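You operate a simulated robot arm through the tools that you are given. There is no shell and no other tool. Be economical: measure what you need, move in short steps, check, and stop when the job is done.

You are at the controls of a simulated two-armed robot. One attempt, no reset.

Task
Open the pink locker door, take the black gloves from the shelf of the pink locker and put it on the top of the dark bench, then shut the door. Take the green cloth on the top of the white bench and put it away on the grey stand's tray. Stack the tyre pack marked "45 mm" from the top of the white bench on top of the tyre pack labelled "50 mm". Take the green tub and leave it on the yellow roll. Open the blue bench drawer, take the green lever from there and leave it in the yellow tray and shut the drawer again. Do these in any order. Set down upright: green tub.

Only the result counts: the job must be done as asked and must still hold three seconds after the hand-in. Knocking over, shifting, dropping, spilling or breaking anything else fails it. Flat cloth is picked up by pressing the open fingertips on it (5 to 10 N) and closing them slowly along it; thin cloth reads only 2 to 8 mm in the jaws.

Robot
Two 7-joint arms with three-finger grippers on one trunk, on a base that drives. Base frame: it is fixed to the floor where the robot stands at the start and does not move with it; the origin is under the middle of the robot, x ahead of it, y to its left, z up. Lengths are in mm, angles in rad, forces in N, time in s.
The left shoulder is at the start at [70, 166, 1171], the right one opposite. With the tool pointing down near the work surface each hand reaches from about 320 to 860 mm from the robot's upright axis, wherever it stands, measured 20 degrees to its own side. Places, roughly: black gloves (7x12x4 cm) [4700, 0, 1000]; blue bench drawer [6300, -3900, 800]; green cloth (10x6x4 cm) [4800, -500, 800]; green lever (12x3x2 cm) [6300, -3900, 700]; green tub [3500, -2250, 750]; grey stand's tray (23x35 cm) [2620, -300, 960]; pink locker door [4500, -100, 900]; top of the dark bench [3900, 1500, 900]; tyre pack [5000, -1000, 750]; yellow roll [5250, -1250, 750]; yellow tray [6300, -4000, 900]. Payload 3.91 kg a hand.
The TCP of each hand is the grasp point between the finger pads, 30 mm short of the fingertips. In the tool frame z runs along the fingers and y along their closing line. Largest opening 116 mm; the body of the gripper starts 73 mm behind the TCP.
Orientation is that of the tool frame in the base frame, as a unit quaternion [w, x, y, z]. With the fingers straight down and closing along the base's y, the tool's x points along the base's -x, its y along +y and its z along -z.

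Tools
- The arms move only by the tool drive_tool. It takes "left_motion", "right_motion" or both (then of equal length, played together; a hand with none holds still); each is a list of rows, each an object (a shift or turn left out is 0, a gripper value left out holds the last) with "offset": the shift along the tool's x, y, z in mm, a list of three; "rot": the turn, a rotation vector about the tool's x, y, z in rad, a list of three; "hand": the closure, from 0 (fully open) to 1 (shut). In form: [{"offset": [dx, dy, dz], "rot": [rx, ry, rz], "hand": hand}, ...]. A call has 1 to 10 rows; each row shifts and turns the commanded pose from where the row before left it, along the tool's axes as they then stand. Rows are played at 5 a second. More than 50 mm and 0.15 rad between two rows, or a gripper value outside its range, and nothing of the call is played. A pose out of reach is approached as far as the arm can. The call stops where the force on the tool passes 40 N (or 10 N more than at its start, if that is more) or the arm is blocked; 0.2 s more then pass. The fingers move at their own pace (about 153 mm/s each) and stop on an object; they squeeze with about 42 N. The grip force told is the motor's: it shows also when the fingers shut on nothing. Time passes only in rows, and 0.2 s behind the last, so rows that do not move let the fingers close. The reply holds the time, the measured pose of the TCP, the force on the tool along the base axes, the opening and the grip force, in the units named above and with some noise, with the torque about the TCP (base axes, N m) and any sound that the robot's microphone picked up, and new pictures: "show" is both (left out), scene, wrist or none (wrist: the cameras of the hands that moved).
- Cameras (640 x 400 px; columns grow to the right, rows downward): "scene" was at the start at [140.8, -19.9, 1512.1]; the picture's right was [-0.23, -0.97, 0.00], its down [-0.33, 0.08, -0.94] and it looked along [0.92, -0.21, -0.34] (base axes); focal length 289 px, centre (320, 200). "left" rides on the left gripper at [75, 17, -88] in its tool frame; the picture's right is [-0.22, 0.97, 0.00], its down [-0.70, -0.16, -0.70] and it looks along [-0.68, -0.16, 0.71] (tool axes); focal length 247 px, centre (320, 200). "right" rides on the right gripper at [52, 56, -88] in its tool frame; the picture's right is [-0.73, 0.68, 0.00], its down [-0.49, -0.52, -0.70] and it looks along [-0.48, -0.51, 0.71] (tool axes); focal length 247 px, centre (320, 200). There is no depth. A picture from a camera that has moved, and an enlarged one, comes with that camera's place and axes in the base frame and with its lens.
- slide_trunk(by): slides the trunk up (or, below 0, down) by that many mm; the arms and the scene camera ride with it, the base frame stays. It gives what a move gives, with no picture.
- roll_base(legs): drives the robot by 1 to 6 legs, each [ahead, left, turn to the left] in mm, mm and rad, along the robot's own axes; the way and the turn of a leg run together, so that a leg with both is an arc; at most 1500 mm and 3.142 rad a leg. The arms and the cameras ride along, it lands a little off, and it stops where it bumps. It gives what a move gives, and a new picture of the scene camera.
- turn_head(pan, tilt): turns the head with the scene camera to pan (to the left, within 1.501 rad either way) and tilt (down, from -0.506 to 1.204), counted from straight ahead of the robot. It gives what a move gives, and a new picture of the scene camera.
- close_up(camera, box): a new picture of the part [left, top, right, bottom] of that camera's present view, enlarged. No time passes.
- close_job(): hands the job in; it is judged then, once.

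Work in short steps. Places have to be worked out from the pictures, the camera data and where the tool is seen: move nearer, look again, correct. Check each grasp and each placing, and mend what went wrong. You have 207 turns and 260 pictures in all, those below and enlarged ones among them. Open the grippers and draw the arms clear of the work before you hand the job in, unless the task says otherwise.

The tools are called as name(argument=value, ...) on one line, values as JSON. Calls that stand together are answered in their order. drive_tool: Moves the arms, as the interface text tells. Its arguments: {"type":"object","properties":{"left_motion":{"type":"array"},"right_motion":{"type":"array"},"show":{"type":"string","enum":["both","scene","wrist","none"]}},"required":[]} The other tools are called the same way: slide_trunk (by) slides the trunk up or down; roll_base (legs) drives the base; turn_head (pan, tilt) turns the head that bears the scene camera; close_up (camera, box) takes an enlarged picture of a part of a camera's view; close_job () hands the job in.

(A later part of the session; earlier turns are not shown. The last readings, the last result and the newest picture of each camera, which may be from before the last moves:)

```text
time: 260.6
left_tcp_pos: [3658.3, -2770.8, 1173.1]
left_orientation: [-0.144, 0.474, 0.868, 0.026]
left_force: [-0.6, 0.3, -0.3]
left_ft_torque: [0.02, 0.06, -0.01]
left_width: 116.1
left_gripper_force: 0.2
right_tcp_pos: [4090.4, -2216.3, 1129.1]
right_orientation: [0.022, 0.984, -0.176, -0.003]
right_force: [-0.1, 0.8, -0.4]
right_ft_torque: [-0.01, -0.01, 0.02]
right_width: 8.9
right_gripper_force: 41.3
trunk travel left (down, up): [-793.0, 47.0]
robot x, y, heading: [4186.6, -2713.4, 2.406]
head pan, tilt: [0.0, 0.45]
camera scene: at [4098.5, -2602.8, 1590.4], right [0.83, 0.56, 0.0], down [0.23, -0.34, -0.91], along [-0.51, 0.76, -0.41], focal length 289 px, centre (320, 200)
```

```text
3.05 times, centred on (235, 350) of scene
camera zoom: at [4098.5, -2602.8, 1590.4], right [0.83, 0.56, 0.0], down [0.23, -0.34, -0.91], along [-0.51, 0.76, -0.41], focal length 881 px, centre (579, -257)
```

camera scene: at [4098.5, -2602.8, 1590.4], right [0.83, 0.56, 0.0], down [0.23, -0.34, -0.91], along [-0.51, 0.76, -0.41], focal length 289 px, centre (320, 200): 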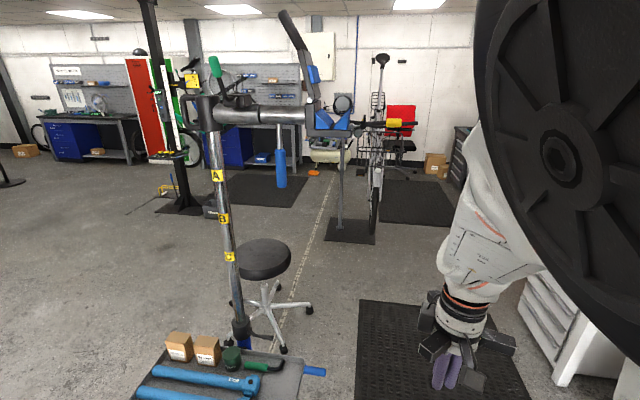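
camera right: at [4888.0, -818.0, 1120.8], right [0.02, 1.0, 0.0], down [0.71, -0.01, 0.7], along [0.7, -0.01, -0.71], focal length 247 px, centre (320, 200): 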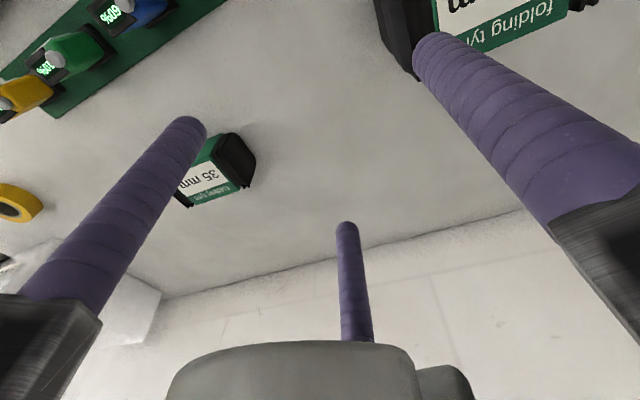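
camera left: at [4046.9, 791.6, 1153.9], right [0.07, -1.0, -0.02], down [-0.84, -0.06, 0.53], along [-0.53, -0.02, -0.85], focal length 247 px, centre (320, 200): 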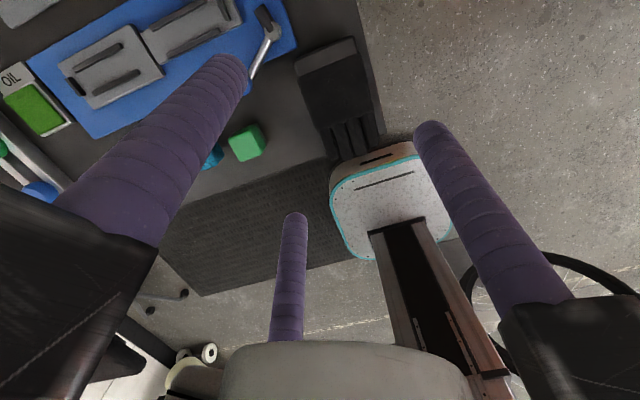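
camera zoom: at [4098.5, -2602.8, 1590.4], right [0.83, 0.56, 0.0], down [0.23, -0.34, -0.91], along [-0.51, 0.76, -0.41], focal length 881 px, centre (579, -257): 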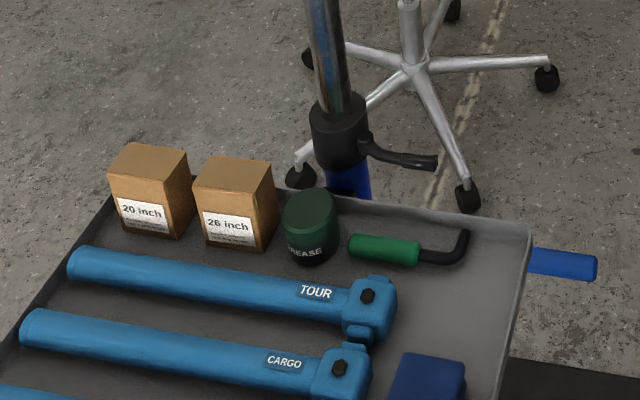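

The tub ("GREASE") stands between a box (west), the lever (east) and pump (south), pole collar to the north. I move nearer, turn the hand so its fingers fit the gaps, and pre-close to about 80 mm.

roll_base(legs=[[130, 230, 0]])

drive_tool(right_motion=[{"hand": 0.31, "rot": [0, 0, -0.15]}, {"rot": [0, 0, -0.15]}, {"rot": [0, 0, -0.15]}, {"rot": [0, 0, -0.15]}, {}], show="none")

turn_head(pan=-0.1, tilt=0.7)

```text
time: 262.5
left_tcp_pos: [3405.6, -2853.9, 1174.9]
left_orientation: [-0.144, 0.475, 0.868, 0.027]
left_force: [0.4, -0.5, 0.0]
left_ft_torque: [0.02, 0.01, 0.01]
left_width: 116.1
left_gripper_force: 0.1
right_tcp_pos: [3841.0, -2300.3, 1127.1]
right_orientation: [0.024, 0.984, -0.176, 0.001]
right_force: [-0.6, 0.1, 0.0]
right_ft_torque: [0.01, 0.01, 0.02]
right_width: 8.9
right_gripper_force: 42.0
trunk travel left (down, up): [-793.0, 47.0]
robot x, y, heading: [3937.1, -2794.3, 2.404]
head pan, tilt: [0.0, 0.45]
camera scene: at [3841.6, -2690.9, 1591.1], right [0.78, 0.63, 0.0], down [0.25, -0.31, -0.92], along [-0.58, 0.71, -0.4], focal length 289 px, centre (320, 200)
```

scene: 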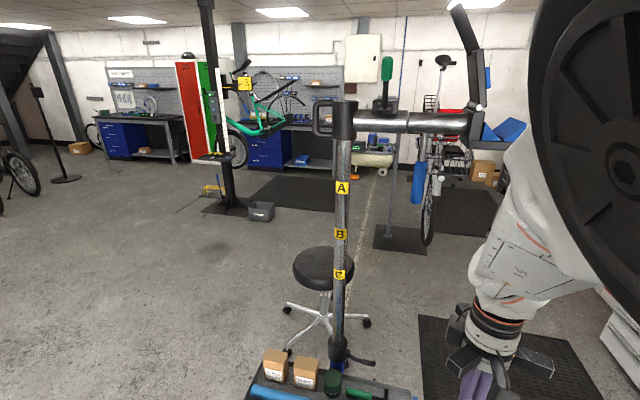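

```text
time: 263.7
left_tcp_pos: [3405.6, -2854.5, 1172.7]
left_orientation: [-0.144, 0.475, 0.868, 0.027]
left_force: [0.2, -0.5, -0.4]
left_ft_torque: [0.03, 0.0, -0.01]
left_width: 116.2
left_gripper_force: 0.0
right_tcp_pos: [3839.2, -2299.8, 1126.2]
right_orientation: [0.025, 0.992, 0.123, -0.003]
right_force: [1.1, -0.8, 0.2]
right_ft_torque: [0.0, -0.06, 0.0]
right_width: 80.2
right_gripper_force: 0.1
trunk travel left (down, up): [-793.0, 47.0]
robot x, y, heading: [3934.9, -2800.2, 2.401]
head pan, tilt: [0.0, 0.45]
```

```text
time: 264.5
left_tcp_pos: [3406.7, -2854.3, 1172.6]
left_orientation: [-0.144, 0.474, 0.868, 0.027]
left_force: [0.5, 0.5, 0.1]
left_ft_torque: [0.01, 0.02, -0.03]
left_width: 116.1
left_gripper_force: 0.0
right_tcp_pos: [3839.3, -2300.1, 1126.4]
right_orientation: [0.025, 0.992, 0.122, -0.005]
right_force: [-0.7, -0.3, -0.3]
right_ft_torque: [0.02, 0.03, 0.0]
right_width: 80.1
right_gripper_force: 0.0
trunk travel left (down, up): [-793.0, 47.0]
robot x, y, heading: [3934.9, -2797.9, 2.403]
head pan, tilt: [-0.099, 0.7]
camera scene: at [3837.4, -2693.6, 1592.5], right [0.75, 0.66, 0.0], down [0.25, -0.29, -0.92], along [-0.61, 0.7, -0.39], focal length 289 px, centre (320, 200)
```

scene: 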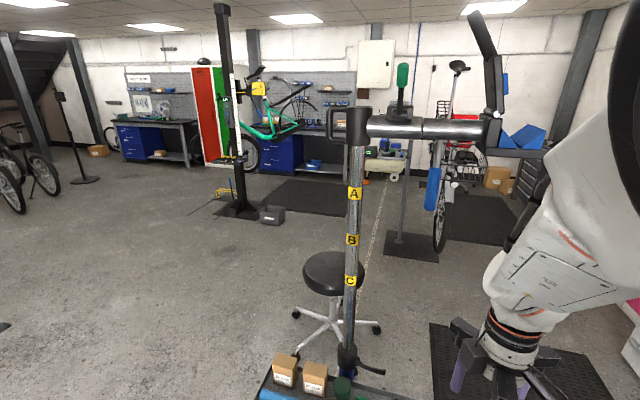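

Tub confirmed at about [3526,-2246]. I bring the right hand above it.

drive_tool(right_motion=[{"offset": [-36, -16, 0]}, {"offset": [-36, -16, 0]}, {"offset": [-36, -16, 0]}, {"offset": [-36, -16, 0]}, {"offset": [-36, -16, 0]}, {"offset": [-36, -16, 10]}, {"offset": [-36, -16, 20]}, {"offset": [-30, -13, 20]}, {"offset": [0, 0, 30]}, {}], show="both")

```text
time: 266.7
left_tcp_pos: [3407.3, -2854.0, 1173.2]
left_orientation: [-0.144, 0.474, 0.868, 0.026]
left_force: [0.3, -0.2, -0.5]
left_ft_torque: [0.02, 0.0, -0.01]
left_width: 116.2
left_gripper_force: 0.1
right_tcp_pos: [3534.6, -2251.6, 1045.1]
right_orientation: [0.024, 0.992, 0.122, -0.006]
right_force: [0.7, -0.3, 0.5]
right_ft_torque: [0.02, 0.0, 0.0]
right_width: 79.8
right_gripper_force: 0.1
trunk travel left (down, up): [-793.0, 47.0]
robot x, y, heading: [3937.2, -2797.9, 2.409]
head pan, tilt: [-0.099, 0.7]
camera scene: at [3841.6, -2700.8, 1565.3], right [0.74, 0.67, 0.0], down [0.43, -0.48, -0.77], along [-0.51, 0.57, -0.64], focal length 289 px, centre (320, 200)
camera right: at [3600.2, -2287.8, 1136.1], right [-0.55, -0.84, 0.04], down [-0.59, 0.42, 0.68], along [-0.59, 0.35, -0.73], focal length 247 px, centre (320, 200)
```

scene: 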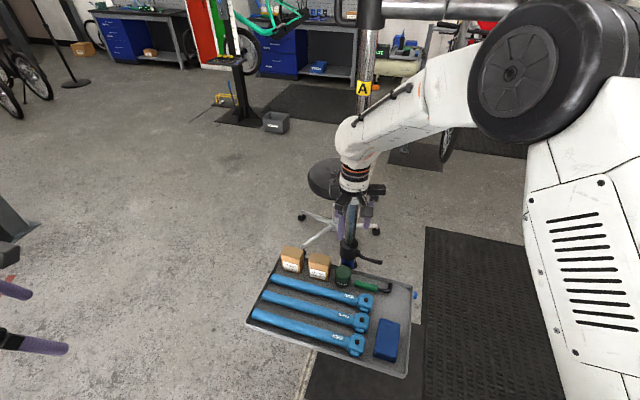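
right: 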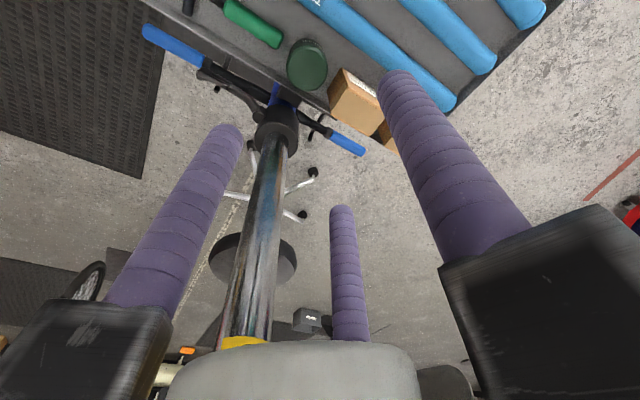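

Triangulated: tub top at about [3526,-2238,800]. I correct the offset and a slight tilt, and descend to 60 mm above.

drive_tool(right_motion=[{"rot": [0.048, 0.012, 0]}, {"offset": [-5, -15, 30]}, {"offset": [0, 0, 40]}, {"offset": [0, 0, 40]}, {"offset": [0, 0, 40]}, {"offset": [0, 0, 30]}, {}], show="wrist")

```text
time: 268.3
left_tcp_pos: [3407.4, -2854.2, 1173.1]
left_orientation: [-0.143, 0.475, 0.868, 0.027]
left_force: [-0.1, -0.9, 0.1]
left_ft_torque: [0.02, -0.01, -0.01]
left_width: 116.3
left_gripper_force: 0.0
right_tcp_pos: [3526.5, -2237.9, 867.6]
right_orientation: [-0.001, 0.993, 0.122, -0.003]
right_force: [0.4, 0.8, 0.3]
right_ft_torque: [0.0, 0.01, -0.04]
right_width: 80.2
right_gripper_force: 0.0
trunk travel left (down, up): [-793.0, 47.0]
robot x, y, heading: [3939.2, -2797.3, 2.406]
head pan, tilt: [-0.099, 0.7]
camera right: at [3592.8, -2278.9, 954.9], right [-0.55, -0.84, 0.0], down [-0.59, 0.39, 0.7], along [-0.59, 0.38, -0.71], focal length 247 px, centre (320, 200)
```

right: 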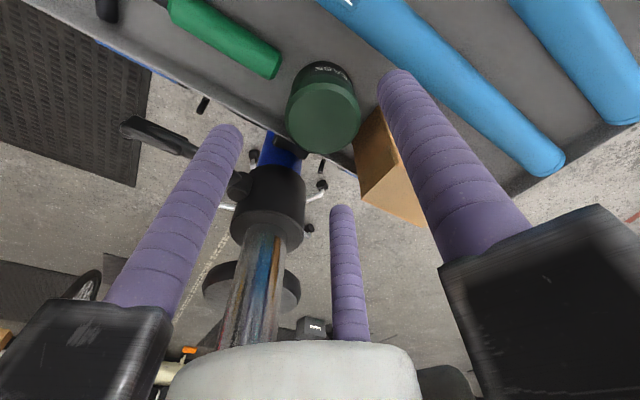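

Well centred (tub about 49 mm wide). I descend 75 mm around it and close.

drive_tool(right_motion=[{"offset": [1, 3, 25]}, {"offset": [0, 0, 25]}, {"offset": [0, 0, 20]}, {"offset": [0, 0, 6]}, {}], show="wrist")

```text
time: 269.5
left_tcp_pos: [3408.5, -2855.8, 1173.8]
left_orientation: [-0.145, 0.474, 0.868, 0.026]
left_force: [0.0, -0.6, -0.2]
left_ft_torque: [0.02, 0.03, -0.02]
left_width: 115.7
left_gripper_force: 0.0
right_tcp_pos: [3525.6, -2239.2, 793.5]
right_orientation: [-0.004, 0.993, 0.121, -0.005]
right_force: [-4.3, 5.2, 26.5]
right_ft_torque: [-1.18, -0.27, -0.11]
right_width: 76.9
right_gripper_force: 0.0
trunk travel left (down, up): [-793.0, 47.0]
robot x, y, heading: [3937.4, -2793.8, 2.408]
head pan, tilt: [-0.099, 0.7]
camera right: at [3591.3, -2281.1, 882.4], right [-0.55, -0.84, 0.0], down [-0.59, 0.39, 0.71], along [-0.59, 0.39, -0.71], focal length 247 px, centre (320, 200)
```

right: 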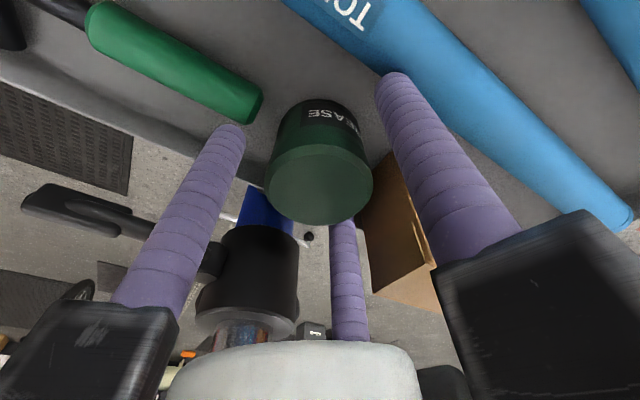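

The thumb tip rests lightly on the pump; the tub is exactly centred. I lift 3 mm and close gently.

drive_tool(right_motion=[{"offset": [0, 0, -4]}, {"hand": 0.42}, {"hand": 0.5}, {"hand": 0.56}, {"hand": 0.62}, {"hand": 0.7}, {}, {}], show="wrist")

```text
time: 271.3
left_tcp_pos: [3406.6, -2854.2, 1172.5]
left_orientation: [-0.144, 0.475, 0.868, 0.027]
left_force: [-0.3, 0.4, 0.7]
left_ft_torque: [-0.02, 0.01, -0.02]
left_width: 115.9
left_gripper_force: 0.0
right_tcp_pos: [3527.1, -2240.1, 795.0]
right_orientation: [-0.001, 0.993, 0.122, -0.003]
right_force: [-0.8, 0.3, -0.9]
right_ft_torque: [0.03, -0.04, 0.0]
right_width: 56.4
right_gripper_force: 21.3
trunk travel left (down, up): [-793.0, 47.0]
robot x, y, heading: [3935.2, -2799.5, 2.407]
head pan, tilt: [-0.099, 0.7]
camera right: at [3592.1, -2281.5, 883.5], right [-0.55, -0.84, 0.0], down [-0.59, 0.39, 0.7], along [-0.59, 0.38, -0.71], focal length 247 px, centre (320, 200)
```

right: 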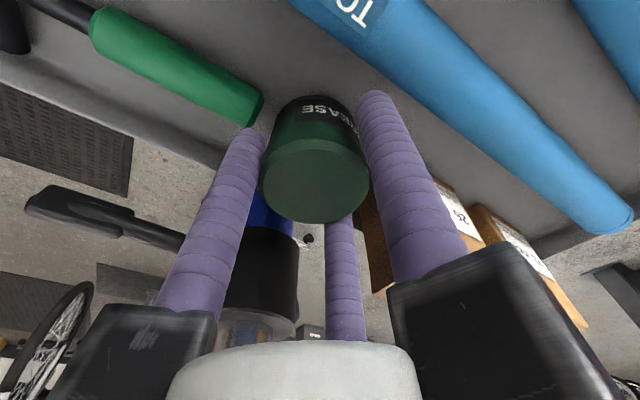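

The tub is held at 56 mm. I tighten and lift.

drive_tool(right_motion=[{"hand": 0.85}, {}, {"offset": [0, 0, -15]}, {"offset": [0, 0, -30]}, {"offset": [0, 0, -40]}, {"offset": [0, 0, -40]}, {"offset": [0, 0, -40]}, {"offset": [0, 0, -40]}, {"offset": [0, 0, -40]}], show="both")

```text
time: 273.3
left_tcp_pos: [3407.0, -2856.5, 1172.7]
left_orientation: [-0.145, 0.475, 0.868, 0.025]
left_force: [-0.6, 0.5, -0.3]
left_ft_torque: [0.03, 0.01, -0.02]
left_width: 115.9
left_gripper_force: 0.0
right_tcp_pos: [3526.4, -2241.6, 1040.0]
right_orientation: [0.0, 0.992, 0.122, -0.003]
right_force: [1.0, 0.9, -0.9]
right_ft_torque: [-0.01, 0.01, -0.04]
right_width: 56.2
right_gripper_force: 38.7
trunk travel left (down, up): [-793.0, 47.0]
robot x, y, heading: [3940.5, -2797.0, 2.402]
head pan, tilt: [-0.099, 0.7]
camera scene: at [3842.2, -2701.4, 1565.3], right [0.74, 0.67, 0.0], down [0.43, -0.48, -0.77], along [-0.51, 0.57, -0.64], focal length 289 px, centre (320, 200)
camera right: at [3592.5, -2282.4, 1127.8], right [-0.55, -0.84, 0.0], down [-0.59, 0.39, 0.7], along [-0.59, 0.38, -0.71], focal length 247 px, centre (320, 200)
```

scene: 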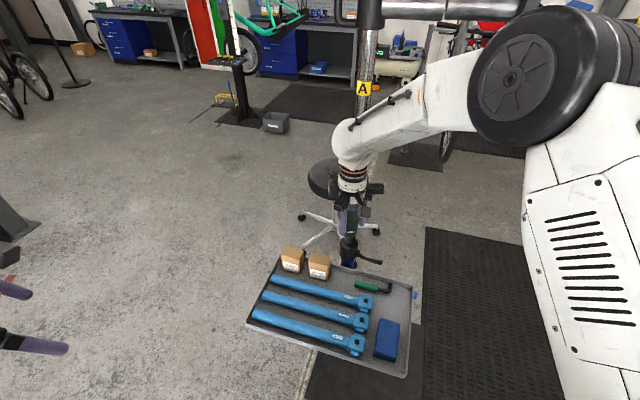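
right: 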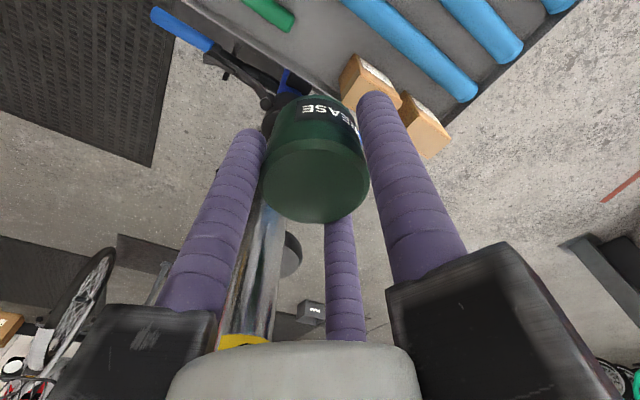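

The tub is lifted cleanly. I back away from the stand, turn toward the white bench and drive up to a standoff.

roll_base(legs=[[-450, 0, 0], [0, 0, -1.98], [300, 700, 0], [262, 734, 0]])

turn_head(pan=-0.1, tilt=0.55)

```text
time: 288.3
left_tcp_pos: [4395.1, -1053.8, 1172.2]
left_orientation: [-0.056, 0.987, 0.064, 0.136]
left_force: [0.3, 0.1, 0.3]
left_ft_torque: [0.01, 0.0, -0.01]
left_width: 115.8
left_gripper_force: 0.1
right_tcp_pos: [4900.0, -1423.6, 1038.1]
right_orientation: [0.003, -0.634, 0.773, 0.001]
right_force: [-0.1, 0.5, -0.8]
right_ft_torque: [0.02, -0.05, 0.0]
right_width: 55.3
right_gripper_force: 38.0
trunk travel left (down, up): [-793.0, 47.0]
robot x, y, heading: [4220.7, -1555.7, 0.399]
head pan, tilt: [-0.099, 0.7]
camera scene: at [4348.6, -1512.1, 1565.2], right [0.29, -0.96, 0.0], down [-0.62, -0.19, -0.76], along [0.73, 0.22, -0.64], focal length 289 px, centre (320, 200)
```

scene: 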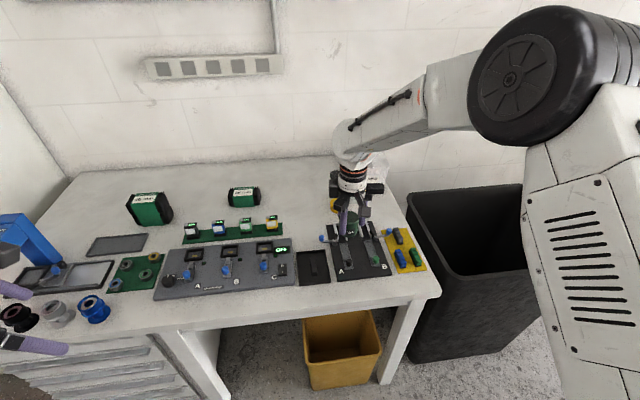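

```text
time: 289.0
left_tcp_pos: [4394.4, -1052.8, 1173.1]
left_orientation: [-0.055, 0.987, 0.064, 0.136]
left_force: [0.3, 0.3, 0.1]
left_ft_torque: [0.01, 0.03, 0.01]
left_width: 116.0
left_gripper_force: 0.1
right_tcp_pos: [4900.3, -1422.3, 1038.8]
right_orientation: [0.002, -0.635, 0.772, 0.001]
right_force: [0.2, -0.6, -1.4]
right_ft_torque: [0.02, 0.01, -0.01]
right_width: 55.3
right_gripper_force: 37.6
trunk travel left (down, up): [-793.0, 47.0]
robot x, y, heading: [4221.0, -1554.8, 0.398]
head pan, tilt: [-0.099, 0.55]
camera scene: at [4353.2, -1509.8, 1578.3], right [0.29, -0.96, 0.0], down [-0.5, -0.15, -0.85], along [0.81, 0.25, -0.52], focal length 289 px, centre (320, 200)
```

scene: 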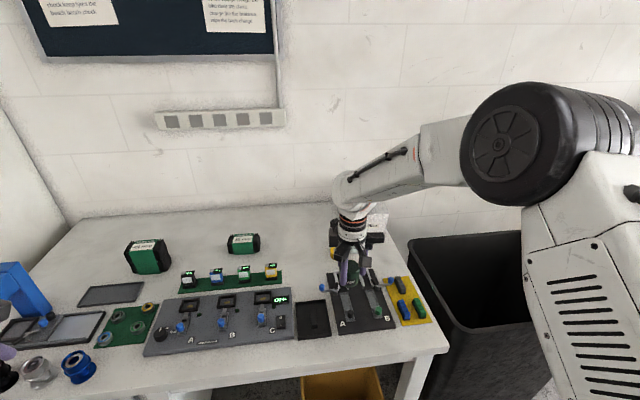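

The tub is in hand over the bench; the roll lies just beyond it. I roll ahead 190 mm and look with the wrist camera.

roll_base(legs=[[190, 0, 0.02]])

drive_tool(right_motion=[{}], show="wrist")

```text
time: 290.6
left_tcp_pos: [4561.4, -975.4, 1174.8]
left_orientation: [-0.057, 0.986, 0.074, 0.137]
left_force: [-0.1, -0.2, 0.3]
left_ft_torque: [0.01, -0.01, -0.02]
left_width: 116.2
left_gripper_force: 0.1
right_tcp_pos: [5070.2, -1337.0, 1040.0]
right_orientation: [0.003, -0.642, 0.766, 0.001]
right_force: [-0.6, 0.3, 0.1]
right_ft_torque: [-0.04, 0.0, 0.01]
right_width: 54.9
right_gripper_force: 38.1
trunk travel left (down, up): [-793.0, 47.0]
robot x, y, heading: [4394.6, -1484.7, 0.413]
head pan, tilt: [-0.099, 0.55]
camera scene: at [4526.2, -1433.4, 1578.6], right [0.31, -0.95, 0.0], down [-0.5, -0.16, -0.85], along [0.81, 0.26, -0.52], focal length 289 px, centre (320, 200)
```

scene: 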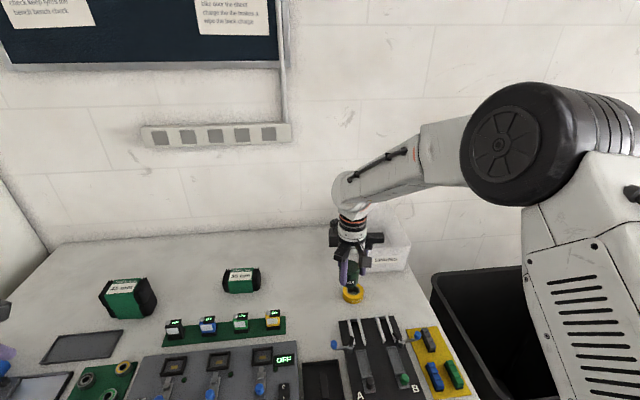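

```text
time: 291.0
left_tcp_pos: [4560.6, -975.5, 1173.6]
left_orientation: [-0.056, 0.987, 0.072, 0.136]
left_force: [-0.5, -1.3, -0.2]
left_ft_torque: [-0.01, 0.0, 0.02]
left_width: 116.0
left_gripper_force: 0.0
right_tcp_pos: [5071.5, -1336.7, 1040.1]
right_orientation: [0.003, -0.642, 0.767, 0.0]
right_force: [-0.1, -0.3, -1.6]
right_ft_torque: [0.01, -0.05, 0.0]
right_width: 54.9
right_gripper_force: 37.6
trunk travel left (down, up): [-793.0, 47.0]
robot x, y, heading: [4397.7, -1479.2, 0.412]
head pan, tilt: [-0.099, 0.55]
camera right: at [5006.8, -1377.8, 1128.0], right [-0.54, 0.84, 0.0], down [0.6, 0.38, 0.7], along [0.59, 0.38, -0.71], focal length 247 px, centre (320, 200)
```

right: 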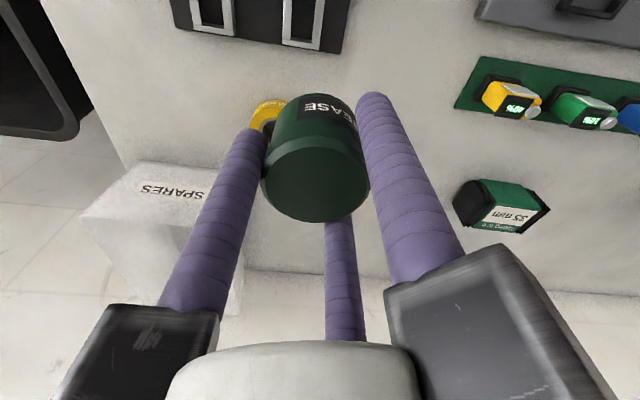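

The roll is partly visible behind the tub. I zoom in the scene view to measure it.

close_up(camera="scene", box=[310, 240, 410, 310])

```text
5.71 times, centred on (360, 275) of scene
camera zoom: at [4526.0, -1433.6, 1578.5], right [0.31, -0.95, 0.0], down [-0.5, -0.16, -0.85], along [0.81, 0.26, -0.52], focal length 1652 px, centre (91, -229)
```

zoom: 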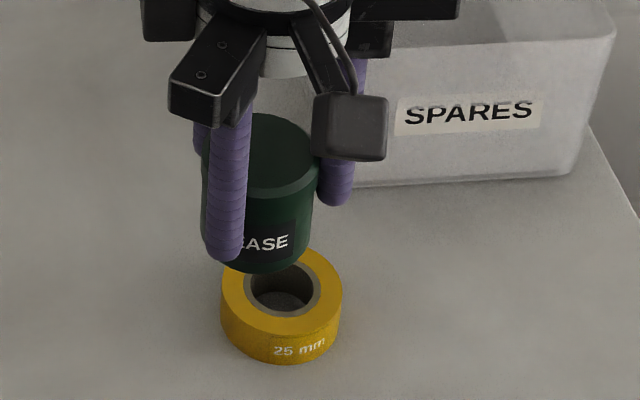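

The camera model fits the tub exactly; the roll's centre comes out at [5170,-1338], 68 mm outside, 40 mm hole (tub 49 mm). I move over it and descend to ~20 mm above.

drive_tool(right_motion=[{"offset": [-6, -33, 0]}, {"offset": [-5, -32, 0]}, {"offset": [-5, -32, 0]}, {"offset": [0, 0, 40]}, {"offset": [0, 0, 40]}, {"offset": [0, 0, 36]}, {}], show="none")

close_up(camera="scene", box=[310, 240, 410, 310])

```text
time: 292.6
left_tcp_pos: [4560.3, -975.4, 1173.4]
left_orientation: [-0.057, 0.986, 0.073, 0.136]
left_force: [-0.7, 1.1, 0.1]
left_ft_torque: [0.0, -0.03, 0.01]
left_width: 115.8
left_gripper_force: 0.1
right_tcp_pos: [5171.7, -1336.3, 925.1]
right_orientation: [0.003, -0.642, 0.767, 0.001]
right_force: [0.0, 0.3, -0.4]
right_ft_torque: [-0.03, -0.01, -0.01]
right_width: 54.7
right_gripper_force: 37.2
trunk travel left (down, up): [-793.0, 47.0]
robot x, y, heading: [4398.7, -1479.9, 0.414]
head pan, tilt: [-0.099, 0.55]
```

```text
5.71 times, centred on (360, 275) of scene
camera zoom: at [4527.2, -1433.0, 1578.4], right [0.31, -0.95, 0.0], down [-0.5, -0.16, -0.85], along [0.81, 0.26, -0.52], focal length 1652 px, centre (91, -229)
```

zoom: 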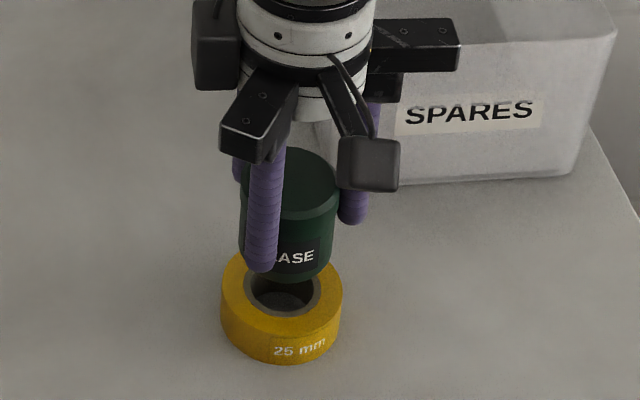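

Alignment with the roll is within 1–2 mm. I lower gently onto it.

drive_tool(right_motion=[{"offset": [0, 0, 10]}, {"offset": [0, 0, 6]}, {"offset": [0, 0, 4]}, {}], show="none")

drive_tool(right_motion=[{"offset": [0, 0, 3]}, {"offset": [0, 0, 3]}, {}], show="none")

```text
time: 293.6
left_tcp_pos: [4561.5, -974.1, 1172.4]
left_orientation: [-0.057, 0.986, 0.073, 0.135]
left_force: [-0.4, 0.2, -0.1]
left_ft_torque: [0.02, 0.01, 0.01]
left_width: 116.2
left_gripper_force: 0.1
right_tcp_pos: [5170.9, -1336.7, 903.6]
right_orientation: [0.002, -0.642, 0.766, 0.001]
right_force: [0.1, 0.4, -1.0]
right_ft_torque: [0.02, -0.02, 0.0]
right_width: 54.8
right_gripper_force: 36.9
trunk travel left (down, up): [-793.0, 47.0]
robot x, y, heading: [4400.0, -1481.6, 0.414]
head pan, tilt: [-0.099, 0.55]
```

```text
time: 294.4
left_tcp_pos: [4560.9, -975.4, 1173.3]
left_orientation: [-0.057, 0.986, 0.073, 0.136]
left_force: [-0.5, -0.1, 0.1]
left_ft_torque: [-0.01, -0.03, 0.01]
left_width: 116.0
left_gripper_force: 0.1
right_tcp_pos: [5170.8, -1336.9, 897.6]
right_orientation: [0.004, -0.642, 0.767, 0.0]
right_force: [1.8, 0.3, 6.3]
right_ft_torque: [-0.1, -0.01, 0.01]
right_width: 52.4
right_gripper_force: 42.2
trunk travel left (down, up): [-793.0, 47.0]
robot x, y, heading: [4399.5, -1480.7, 0.417]
head pan, tilt: [-0.099, 0.55]
```

Contact (6 N). I open slowly and check before withdrawing.

drive_tool(right_motion=[{"hand": 0.5}, {"hand": 0.42}, {"hand": 0.34}, {"hand": 0.25}, {}], show="wrist")

close_up(camera="scene", box=[310, 240, 410, 310])

```text
time: 295.6
left_tcp_pos: [4561.0, -975.3, 1172.5]
left_orientation: [-0.056, 0.987, 0.073, 0.135]
left_force: [-0.2, 0.7, -0.3]
left_ft_torque: [-0.01, 0.02, 0.0]
left_width: 116.0
left_gripper_force: 0.1
right_tcp_pos: [5171.6, -1335.5, 897.7]
right_orientation: [0.002, -0.642, 0.767, 0.001]
right_force: [0.7, 0.1, 0.1]
right_ft_torque: [0.0, 0.02, 0.0]
right_width: 86.9
right_gripper_force: 0.1
trunk travel left (down, up): [-793.0, 47.0]
robot x, y, heading: [4396.3, -1479.8, 0.414]
head pan, tilt: [-0.099, 0.55]
camera right: at [5106.7, -1377.9, 985.9], right [-0.54, 0.84, 0.0], down [0.6, 0.38, 0.7], along [0.59, 0.38, -0.71], focal length 247 px, centre (320, 200)
```

right: 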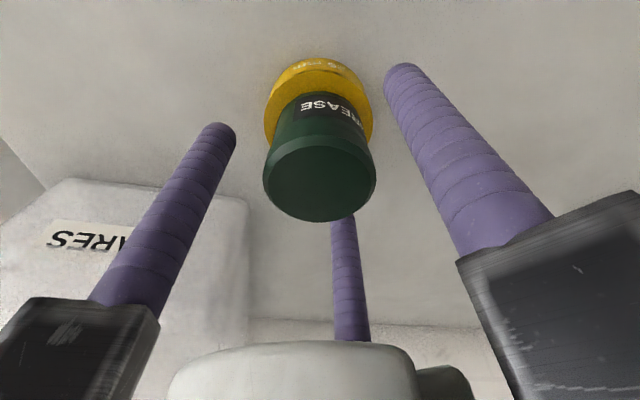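

```text
5.71 times, centred on (360, 275) of scene
camera zoom: at [4527.6, -1432.7, 1578.3], right [0.31, -0.95, 0.0], down [-0.5, -0.16, -0.85], along [0.81, 0.26, -0.52], focal length 1652 px, centre (91, -229)
```

zoom: 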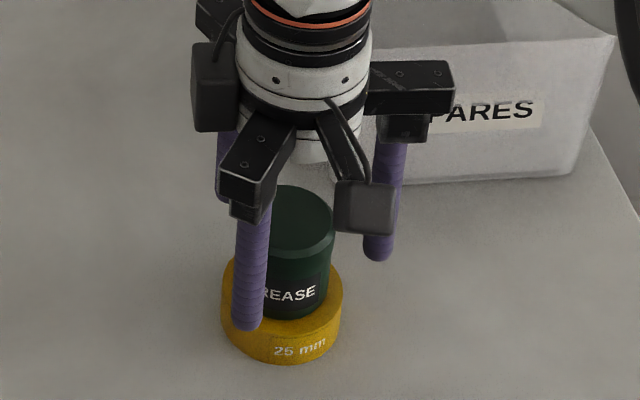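

The tub stands upright on the roll. I rise straight up and check once more.

drive_tool(right_motion=[{"offset": [0, 0, -20]}, {"offset": [0, 0, -40]}, {"offset": [0, 0, -40]}, {"offset": [0, 0, -40]}, {"offset": [0, 0, -40]}, {"hand": 0}], show="none")

close_up(camera="scene", box=[310, 210, 430, 310])

```text
time: 297.0
left_tcp_pos: [4561.8, -974.1, 1172.8]
left_orientation: [-0.056, 0.987, 0.072, 0.135]
left_force: [-0.6, -0.3, 0.1]
left_ft_torque: [0.02, 0.02, -0.01]
left_width: 116.2
left_gripper_force: 0.1
right_tcp_pos: [5170.8, -1336.3, 1076.9]
right_orientation: [0.002, -0.642, 0.767, 0.001]
right_force: [-0.1, -0.5, 0.3]
right_ft_torque: [0.05, 0.02, 0.01]
right_width: 115.9
right_gripper_force: 0.2
trunk travel left (down, up): [-793.0, 47.0]
robot x, y, heading: [4400.4, -1477.8, 0.412]
head pan, tilt: [-0.099, 0.55]
```

```text
4.00 times, centred on (370, 260) of scene
camera zoom: at [4528.5, -1432.5, 1578.2], right [0.31, -0.95, 0.0], down [-0.5, -0.16, -0.85], along [0.81, 0.26, -0.52], focal length 1156 px, centre (120, -40)
```

zoom: 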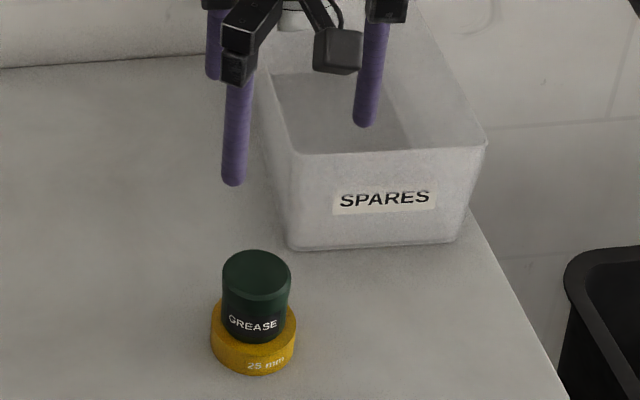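

The tub is set. Next the blue bench drawer: I back off, draw in the right hand, and turn toward it to look.

roll_base(legs=[[-500, -300, 0], [0, 0, -1.25]])

turn_head(pan=0.15, tilt=0.3)

```text
time: 302.2
left_tcp_pos: [4573.6, -1646.7, 1173.0]
left_orientation: [-0.007, 0.951, -0.273, 0.146]
left_force: [0.0, -1.1, -0.3]
left_ft_torque: [-0.01, -0.01, 0.04]
left_width: 115.9
left_gripper_force: 0.1
right_tcp_pos: [4802.3, -2318.5, 1076.5]
right_orientation: [0.003, -0.336, 0.942, -0.001]
right_force: [-0.3, -0.7, -0.4]
right_ft_torque: [0.02, -0.01, -0.01]
right_width: 116.1
right_gripper_force: 0.0
trunk travel left (down, up): [-793.0, 47.0]
robot x, y, heading: [4121.5, -1921.8, -0.29]
head pan, tilt: [-0.099, 0.55]
stopped in leg 2: the robot was blocked; the commanded pose is now the measured one
camera scene: at [4250.6, -1973.7, 1578.2], right [-0.38, -0.92, 0.0], down [-0.48, 0.2, -0.85], along [0.79, -0.33, -0.52], focal length 289 px, centre (320, 200)
```

scene: 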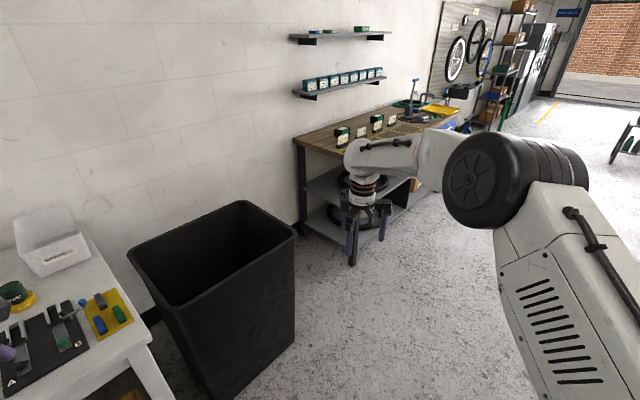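

```text
time: 303.0
left_tcp_pos: [4573.1, -1646.5, 1173.7]
left_orientation: [-0.006, 0.951, -0.273, 0.147]
left_force: [-0.4, 0.2, -0.5]
left_ft_torque: [0.01, 0.02, 0.02]
left_width: 115.9
left_gripper_force: 0.1
right_tcp_pos: [4802.3, -2316.1, 1076.7]
right_orientation: [0.003, -0.336, 0.942, -0.002]
right_force: [-0.2, 0.5, -0.2]
right_ft_torque: [0.02, -0.01, 0.01]
right_width: 116.0
right_gripper_force: 0.0
trunk travel left (down, up): [-793.0, 47.0]
robot x, y, heading: [4117.1, -1923.2, -0.294]
head pan, tilt: [0.15, 0.3]
camera scene: at [4259.5, -1951.6, 1601.2], right [-0.14, -0.99, 0.0], down [-0.29, 0.04, -0.95], along [0.95, -0.14, -0.3], focal length 289 px, centre (320, 200)
```

scene: 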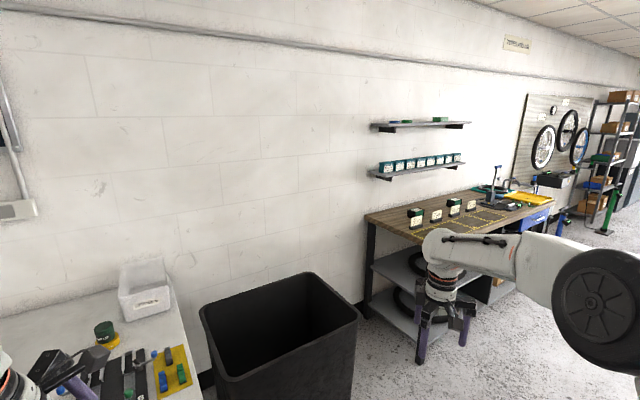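

The rear of the robot seems to have met the blue stand's boom. I move forward away from it, then turn toward the wooden workbench with blue drawers and drive on.

roll_base(legs=[[280, 0, 0], [0, 0, -0.81], [1400, 0, 0], [0, 0, 0.9]])

```text
time: 316.0
left_tcp_pos: [5453.8, -2913.0, 1173.0]
left_orientation: [-0.013, 0.965, -0.217, 0.146]
left_force: [0.1, 0.4, 1.2]
left_ft_torque: [0.02, 0.02, 0.01]
left_width: 116.0
left_gripper_force: 0.0
right_tcp_pos: [5758.5, -3552.5, 1077.2]
right_orientation: [0.004, -0.391, 0.921, 0.0]
right_force: [-0.2, 0.2, -0.2]
right_ft_torque: [0.0, -0.02, -0.01]
right_width: 115.9
right_gripper_force: 0.0
trunk travel left (down, up): [-793.0, 47.0]
robot x, y, heading: [5032.7, -3242.2, -0.171]
head pan, tilt: [0.15, 0.3]
camera scene: at [5178.0, -3252.7, 1601.3], right [-0.03, -1.0, 0.0], down [-0.3, 0.01, -0.96], along [0.95, -0.03, -0.3], focal length 289 px, centre (320, 200)
```

scene: 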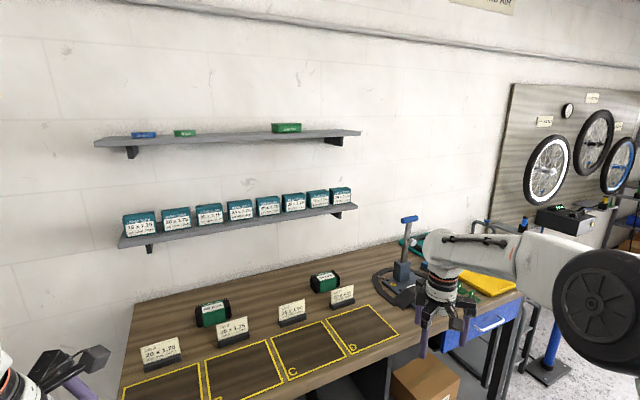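

The blue drawer (handle near [6074,-3947]) and yellow tray are at the bench's right end. I draw the right hand in, turn square to the bench, and strafe right in front of the drawer.

drive_tool(right_motion=[{"offset": [23, 34, 0]}, {"offset": [23, 34, 0]}, {"offset": [23, 34, 0]}, {"offset": [23, 34, 0]}, {"offset": [23, 34, 0]}, {"offset": [23, 34, 0]}, {"rot": [0, 0, 0.15]}, {"rot": [0, 0, 0.15]}, {"rot": [0, 0, 0.15]}], show="none")

roll_base(legs=[[-100, 0, 0], [0, 0, 0.59], [100, -868, 0]])

turn_head(pan=0.0, tilt=0.6)

```text
time: 318.0
left_tcp_pos: [5453.2, -2912.3, 1172.8]
left_orientation: [-0.014, 0.965, -0.217, 0.147]
left_force: [0.5, 1.1, -0.4]
left_ft_torque: [-0.04, 0.01, -0.02]
left_width: 116.1
left_gripper_force: 0.0
right_tcp_pos: [5515.0, -3509.3, 1077.3]
right_orientation: [0.004, -0.176, 0.984, 0.0]
right_force: [-0.3, -0.2, 0.5]
right_ft_torque: [-0.01, 0.04, 0.0]
right_width: 116.2
right_gripper_force: 0.1
trunk travel left (down, up): [-793.0, 47.0]
robot x, y, heading: [5033.6, -3242.6, -0.174]
head pan, tilt: [0.15, 0.3]
```

```text
time: 325.0
left_tcp_pos: [5548.2, -3485.2, 1173.5]
left_orientation: [-0.056, 0.987, 0.072, 0.135]
left_force: [-0.2, 0.8, 0.0]
left_ft_torque: [0.02, -0.03, -0.03]
left_width: 115.9
left_gripper_force: 0.0
right_tcp_pos: [5930.2, -3947.0, 1076.6]
right_orientation: [0.002, -0.453, 0.892, 0.001]
right_force: [-0.8, 0.4, 0.4]
right_ft_torque: [-0.02, 0.0, 0.0]
right_width: 116.1
right_gripper_force: 0.1
trunk travel left (down, up): [-793.0, 47.0]
robot x, y, heading: [5380.3, -3989.1, 0.412]
head pan, tilt: [0.15, 0.3]
camera scene: at [5507.0, -3919.5, 1601.3], right [0.53, -0.85, 0.0], down [-0.25, -0.16, -0.96], along [0.81, 0.51, -0.3], focal length 289 px, centre (320, 200)
```

scene: 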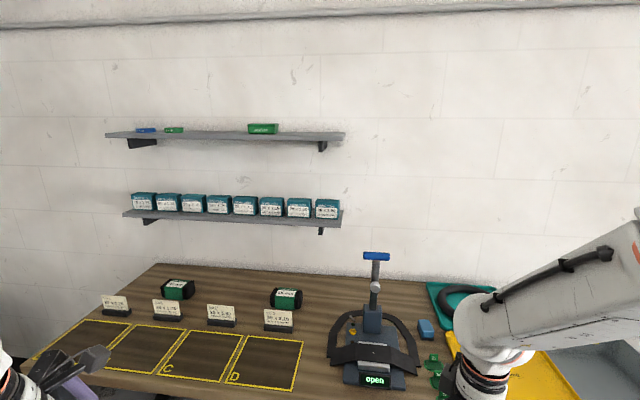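

```text
time: 325.8
left_tcp_pos: [5548.4, -3486.0, 1172.0]
left_orientation: [-0.055, 0.987, 0.072, 0.136]
left_force: [0.3, 0.4, 0.1]
left_ft_torque: [0.02, -0.01, -0.01]
left_width: 115.7
left_gripper_force: 0.0
right_tcp_pos: [5930.7, -3948.6, 1076.4]
right_orientation: [0.003, -0.453, 0.892, 0.002]
right_force: [-0.6, 0.2, 0.0]
right_ft_torque: [0.02, 0.0, 0.0]
right_width: 115.8
right_gripper_force: 0.0
trunk travel left (down, up): [-793.0, 47.0]
robot x, y, heading: [5382.8, -3988.8, 0.411]
head pan, tilt: [0.0, 0.6]
camera scene: at [5509.3, -3934.5, 1573.9], right [0.4, -0.92, 0.0], down [-0.52, -0.23, -0.83], along [0.76, 0.33, -0.56], focal length 289 px, centre (320, 200)
```

scene: 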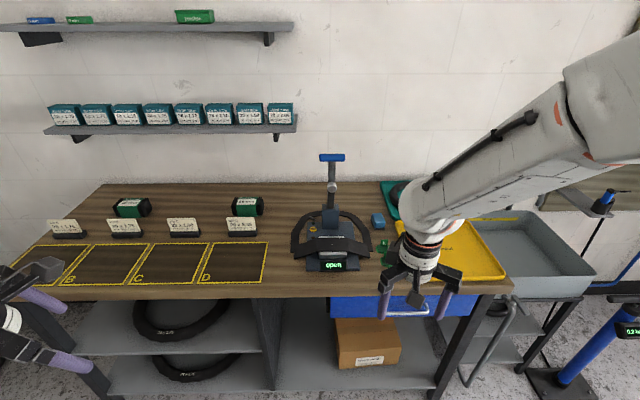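

The handle is triangulated at about [6102,-3968,790]. I lower the trunk 300 mm, shift the right hand in line with the handle, and pitch the tool to horizontal.

slide_trunk(by=-300)

drive_tool(right_motion=[{"offset": [-4, -36, 0]}, {"offset": [-4, -36, 0]}, {"offset": [0, -30, 0]}, {"rot": [0.075, -0.13, 0]}, {"rot": [0.075, -0.13, 0]}, {"rot": [0.075, -0.13, 0]}, {"rot": [0.075, -0.13, 0]}, {"rot": [0.075, -0.13, 0]}, {"rot": [0.075, -0.13, 0]}, {"rot": [0.075, -0.13, 0]}], show="none")

drive_tool(right_motion=[{"rot": [0.075, -0.13, 0]}, {"rot": [0.075, -0.13, 0]}, {"rot": [0.075, -0.13, 0]}, {}], show="both")

```text
time: 328.8
left_tcp_pos: [5548.9, -3484.4, 872.9]
left_orientation: [-0.056, 0.986, 0.073, 0.136]
left_force: [0.2, -0.4, 0.5]
left_ft_torque: [-0.03, -0.02, 0.03]
left_width: 115.7
left_gripper_force: 0.0
right_tcp_pos: [5930.9, -3948.1, 775.5]
right_orientation: [0.003, -0.453, 0.891, 0.001]
right_force: [-0.7, 0.3, -0.3]
right_ft_torque: [0.03, 0.01, 0.0]
right_width: 115.9
right_gripper_force: 0.1
trunk travel left (down, up): [-493.0, 347.0]
robot x, y, heading: [5384.0, -3986.0, 0.415]
head pan, tilt: [0.0, 0.6]
```

```text
time: 331.0
left_tcp_pos: [5549.6, -3483.4, 872.6]
left_orientation: [-0.055, 0.987, 0.072, 0.136]
left_force: [-0.2, -0.2, 0.2]
left_ft_torque: [0.0, -0.01, 0.01]
left_width: 116.0
left_gripper_force: 0.0
right_tcp_pos: [6018.2, -4000.6, 775.9]
right_orientation: [0.503, -0.392, 0.77, -0.025]
right_force: [0.1, 0.6, -0.5]
right_ft_torque: [-0.03, 0.03, 0.01]
right_width: 116.0
right_gripper_force: 0.0
trunk travel left (down, up): [-493.0, 347.0]
robot x, y, heading: [5380.8, -3991.6, 0.41]
head pan, tilt: [0.0, 0.6]
```

```text
time: 332.0
left_tcp_pos: [5548.3, -3483.8, 873.5]
left_orientation: [-0.057, 0.986, 0.073, 0.136]
left_force: [-0.3, 0.7, 0.3]
left_ft_torque: [0.0, 0.0, -0.04]
left_width: 115.9
left_gripper_force: 0.0
right_tcp_pos: [6017.1, -4001.6, 776.4]
right_orientation: [0.684, -0.328, 0.651, -0.035]
right_force: [0.0, 0.2, 0.4]
right_ft_torque: [0.04, -0.01, 0.02]
right_width: 116.2
right_gripper_force: 0.1
trunk travel left (down, up): [-493.0, 347.0]
robot x, y, heading: [5382.3, -3988.7, 0.412]
head pan, tilt: [0.0, 0.6]
camera scene: at [5508.7, -3935.0, 1273.9], right [0.4, -0.92, 0.0], down [-0.52, -0.23, -0.83], along [0.76, 0.33, -0.56], focal length 289 px, centre (320, 200)
camera right: at [5923.7, -4017.7, 709.4], right [-0.37, 0.88, 0.3], down [-0.51, -0.46, 0.72], along [0.77, 0.12, 0.62], focal length 247 px, centre (320, 200)
```

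scene: 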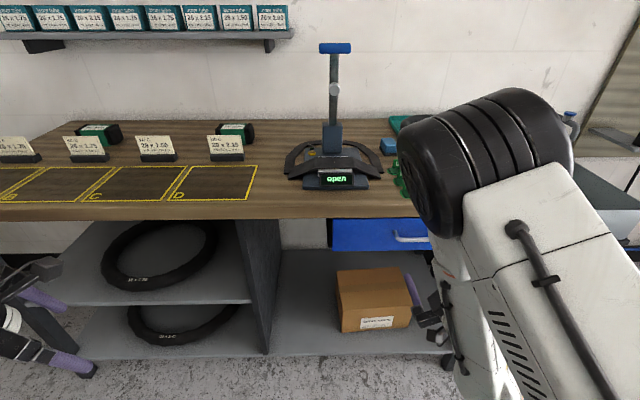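
right: 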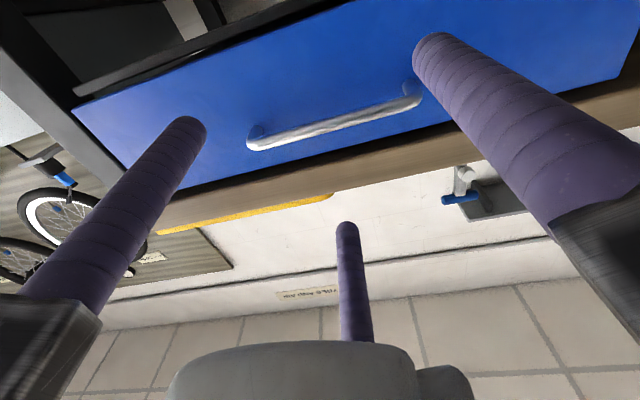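

The horizontal pose works: the handle bar's centre is about [6124,-3953,796]. I raise 25 mm and advance so the fingers straddle the bar.

drive_tool(right_motion=[{"offset": [-11, -6, 20]}, {"offset": [-11, -6, 40]}, {"offset": [0, 0, 30]}, {"offset": [0, 0, 12]}, {}], show="wrist")

```text
time: 332.9
left_tcp_pos: [5548.5, -3485.5, 872.9]
left_orientation: [-0.055, 0.987, 0.071, 0.136]
left_force: [0.6, -0.3, -0.6]
left_ft_torque: [0.0, 0.1, 0.03]
left_width: 116.0
left_gripper_force: 0.0
right_tcp_pos: [6095.9, -3967.9, 795.7]
right_orientation: [0.683, -0.329, 0.65, -0.035]
right_force: [-24.8, -3.2, 12.6]
right_ft_torque: [0.18, -2.08, 0.27]
right_width: 116.0
right_gripper_force: 0.0
trunk travel left (down, up): [-493.0, 347.0]
robot x, y, heading: [5380.8, -3989.9, 0.412]
head pan, tilt: [0.0, 0.6]
stopped in row 4 (right hand): the force on the tool passed its limit at 68 N (the readings are from after the stop); the commanded pose is now the measured one
camera right: at [6001.7, -3983.5, 728.1], right [-0.37, 0.88, 0.3], down [-0.51, -0.46, 0.73], along [0.77, 0.12, 0.62], focal length 247 px, centre (320, 200)
```

right: 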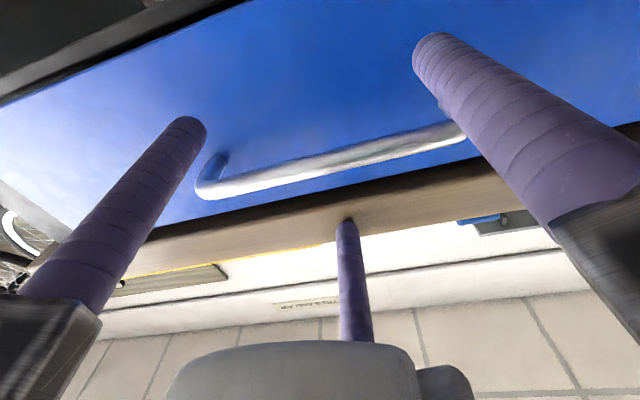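

The upper finger met the bench's wooden edge. I back off, pre-close to 44 mm, and advance again.

drive_tool(right_motion=[{"offset": [0, 0, -40]}, {"hand": 0.62}, {}, {"offset": [0, 0, 30]}, {"offset": [0, 0, 15]}, {"offset": [0, 0, 10]}, {}], show="wrist")

```text
time: 334.4
left_tcp_pos: [5546.9, -3485.9, 873.1]
left_orientation: [-0.056, 0.987, 0.07, 0.136]
left_force: [-0.6, 0.0, -0.3]
left_ft_torque: [0.0, 0.01, 0.0]
left_width: 116.2
left_gripper_force: 0.1
right_tcp_pos: [6103.6, -3963.4, 789.6]
right_orientation: [0.678, -0.331, 0.655, -0.037]
right_force: [-17.0, -6.2, 3.2]
right_ft_torque: [0.45, -0.45, 0.0]
right_width: 44.8
right_gripper_force: 0.5
trunk travel left (down, up): [-493.0, 347.0]
robot x, y, heading: [5381.4, -3990.5, 0.403]
head pan, tilt: [0.0, 0.6]
stopped in row 7 (right hand): the force on the tool passed its limit at 44 N (the readings are from after the stop); the commanded pose is now the measured one
camera right: at [6010.0, -3979.8, 724.3], right [-0.37, 0.88, 0.29], down [-0.51, -0.45, 0.73], along [0.78, 0.12, 0.61], focal length 247 px, centre (320, 200)
```

right: 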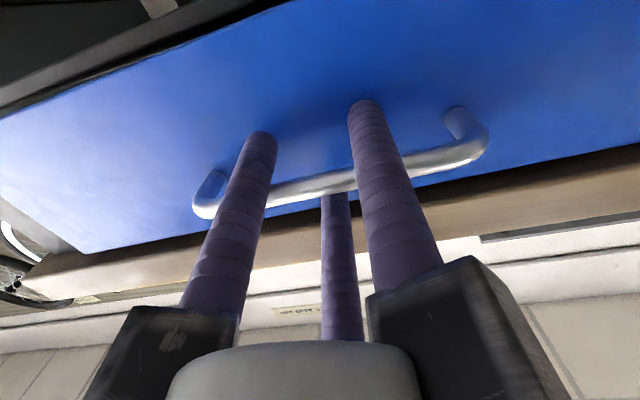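

The bar is now between the upper and two lower fingers, tips at the drawer face. I close on it.

drive_tool(right_motion=[{"offset": [0, 0, -4]}, {"hand": 0.8}, {"hand": 1.0}, {}, {}], show="none")

roll_base(legs=[[-80, 0, 0]])

```text
time: 335.6
left_tcp_pos: [5550.0, -3484.1, 871.2]
left_orientation: [-0.055, 0.987, 0.07, 0.135]
left_force: [-0.4, -0.3, 0.8]
left_ft_torque: [-0.03, 0.0, 0.0]
left_width: 116.2
left_gripper_force: 0.0
right_tcp_pos: [6103.9, -3962.9, 785.6]
right_orientation: [0.675, -0.335, 0.656, -0.035]
right_force: [-5.4, 3.5, -21.9]
right_ft_torque: [-0.08, -0.02, 0.08]
right_width: 19.3
right_gripper_force: 45.2
trunk travel left (down, up): [-493.0, 347.0]
robot x, y, heading: [5379.9, -3991.8, 0.413]
head pan, tilt: [0.0, 0.6]
```

```text
time: 336.6
left_tcp_pos: [5477.2, -3517.5, 872.4]
left_orientation: [-0.056, 0.987, 0.072, 0.134]
left_force: [0.2, -0.2, 0.3]
left_ft_torque: [0.02, -0.01, -0.02]
left_width: 116.0
left_gripper_force: 0.0
right_tcp_pos: [6032.9, -3996.9, 785.0]
right_orientation: [0.676, -0.333, 0.656, -0.037]
right_force: [3.0, -7.2, -30.7]
right_ft_torque: [-0.31, -0.12, -0.55]
right_width: 19.3
right_gripper_force: 44.9
trunk travel left (down, up): [-493.0, 347.0]
robot x, y, heading: [5305.4, -4023.4, 0.409]
head pan, tilt: [0.0, 0.6]
camera scene: at [5438.9, -3967.3, 1273.4], right [0.4, -0.92, 0.0], down [-0.52, -0.23, -0.82], along [0.75, 0.33, -0.57], focal length 289 px, centre (320, 200)
```

scene: 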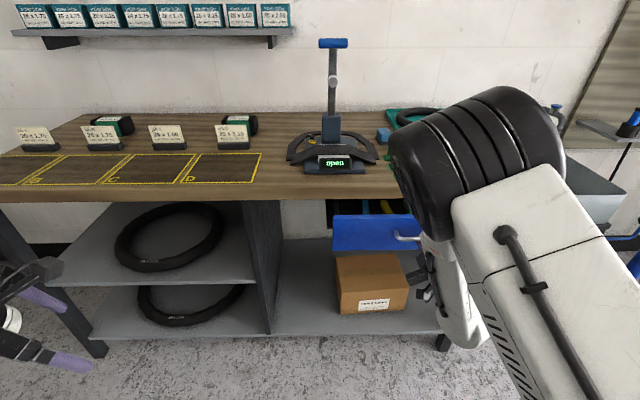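

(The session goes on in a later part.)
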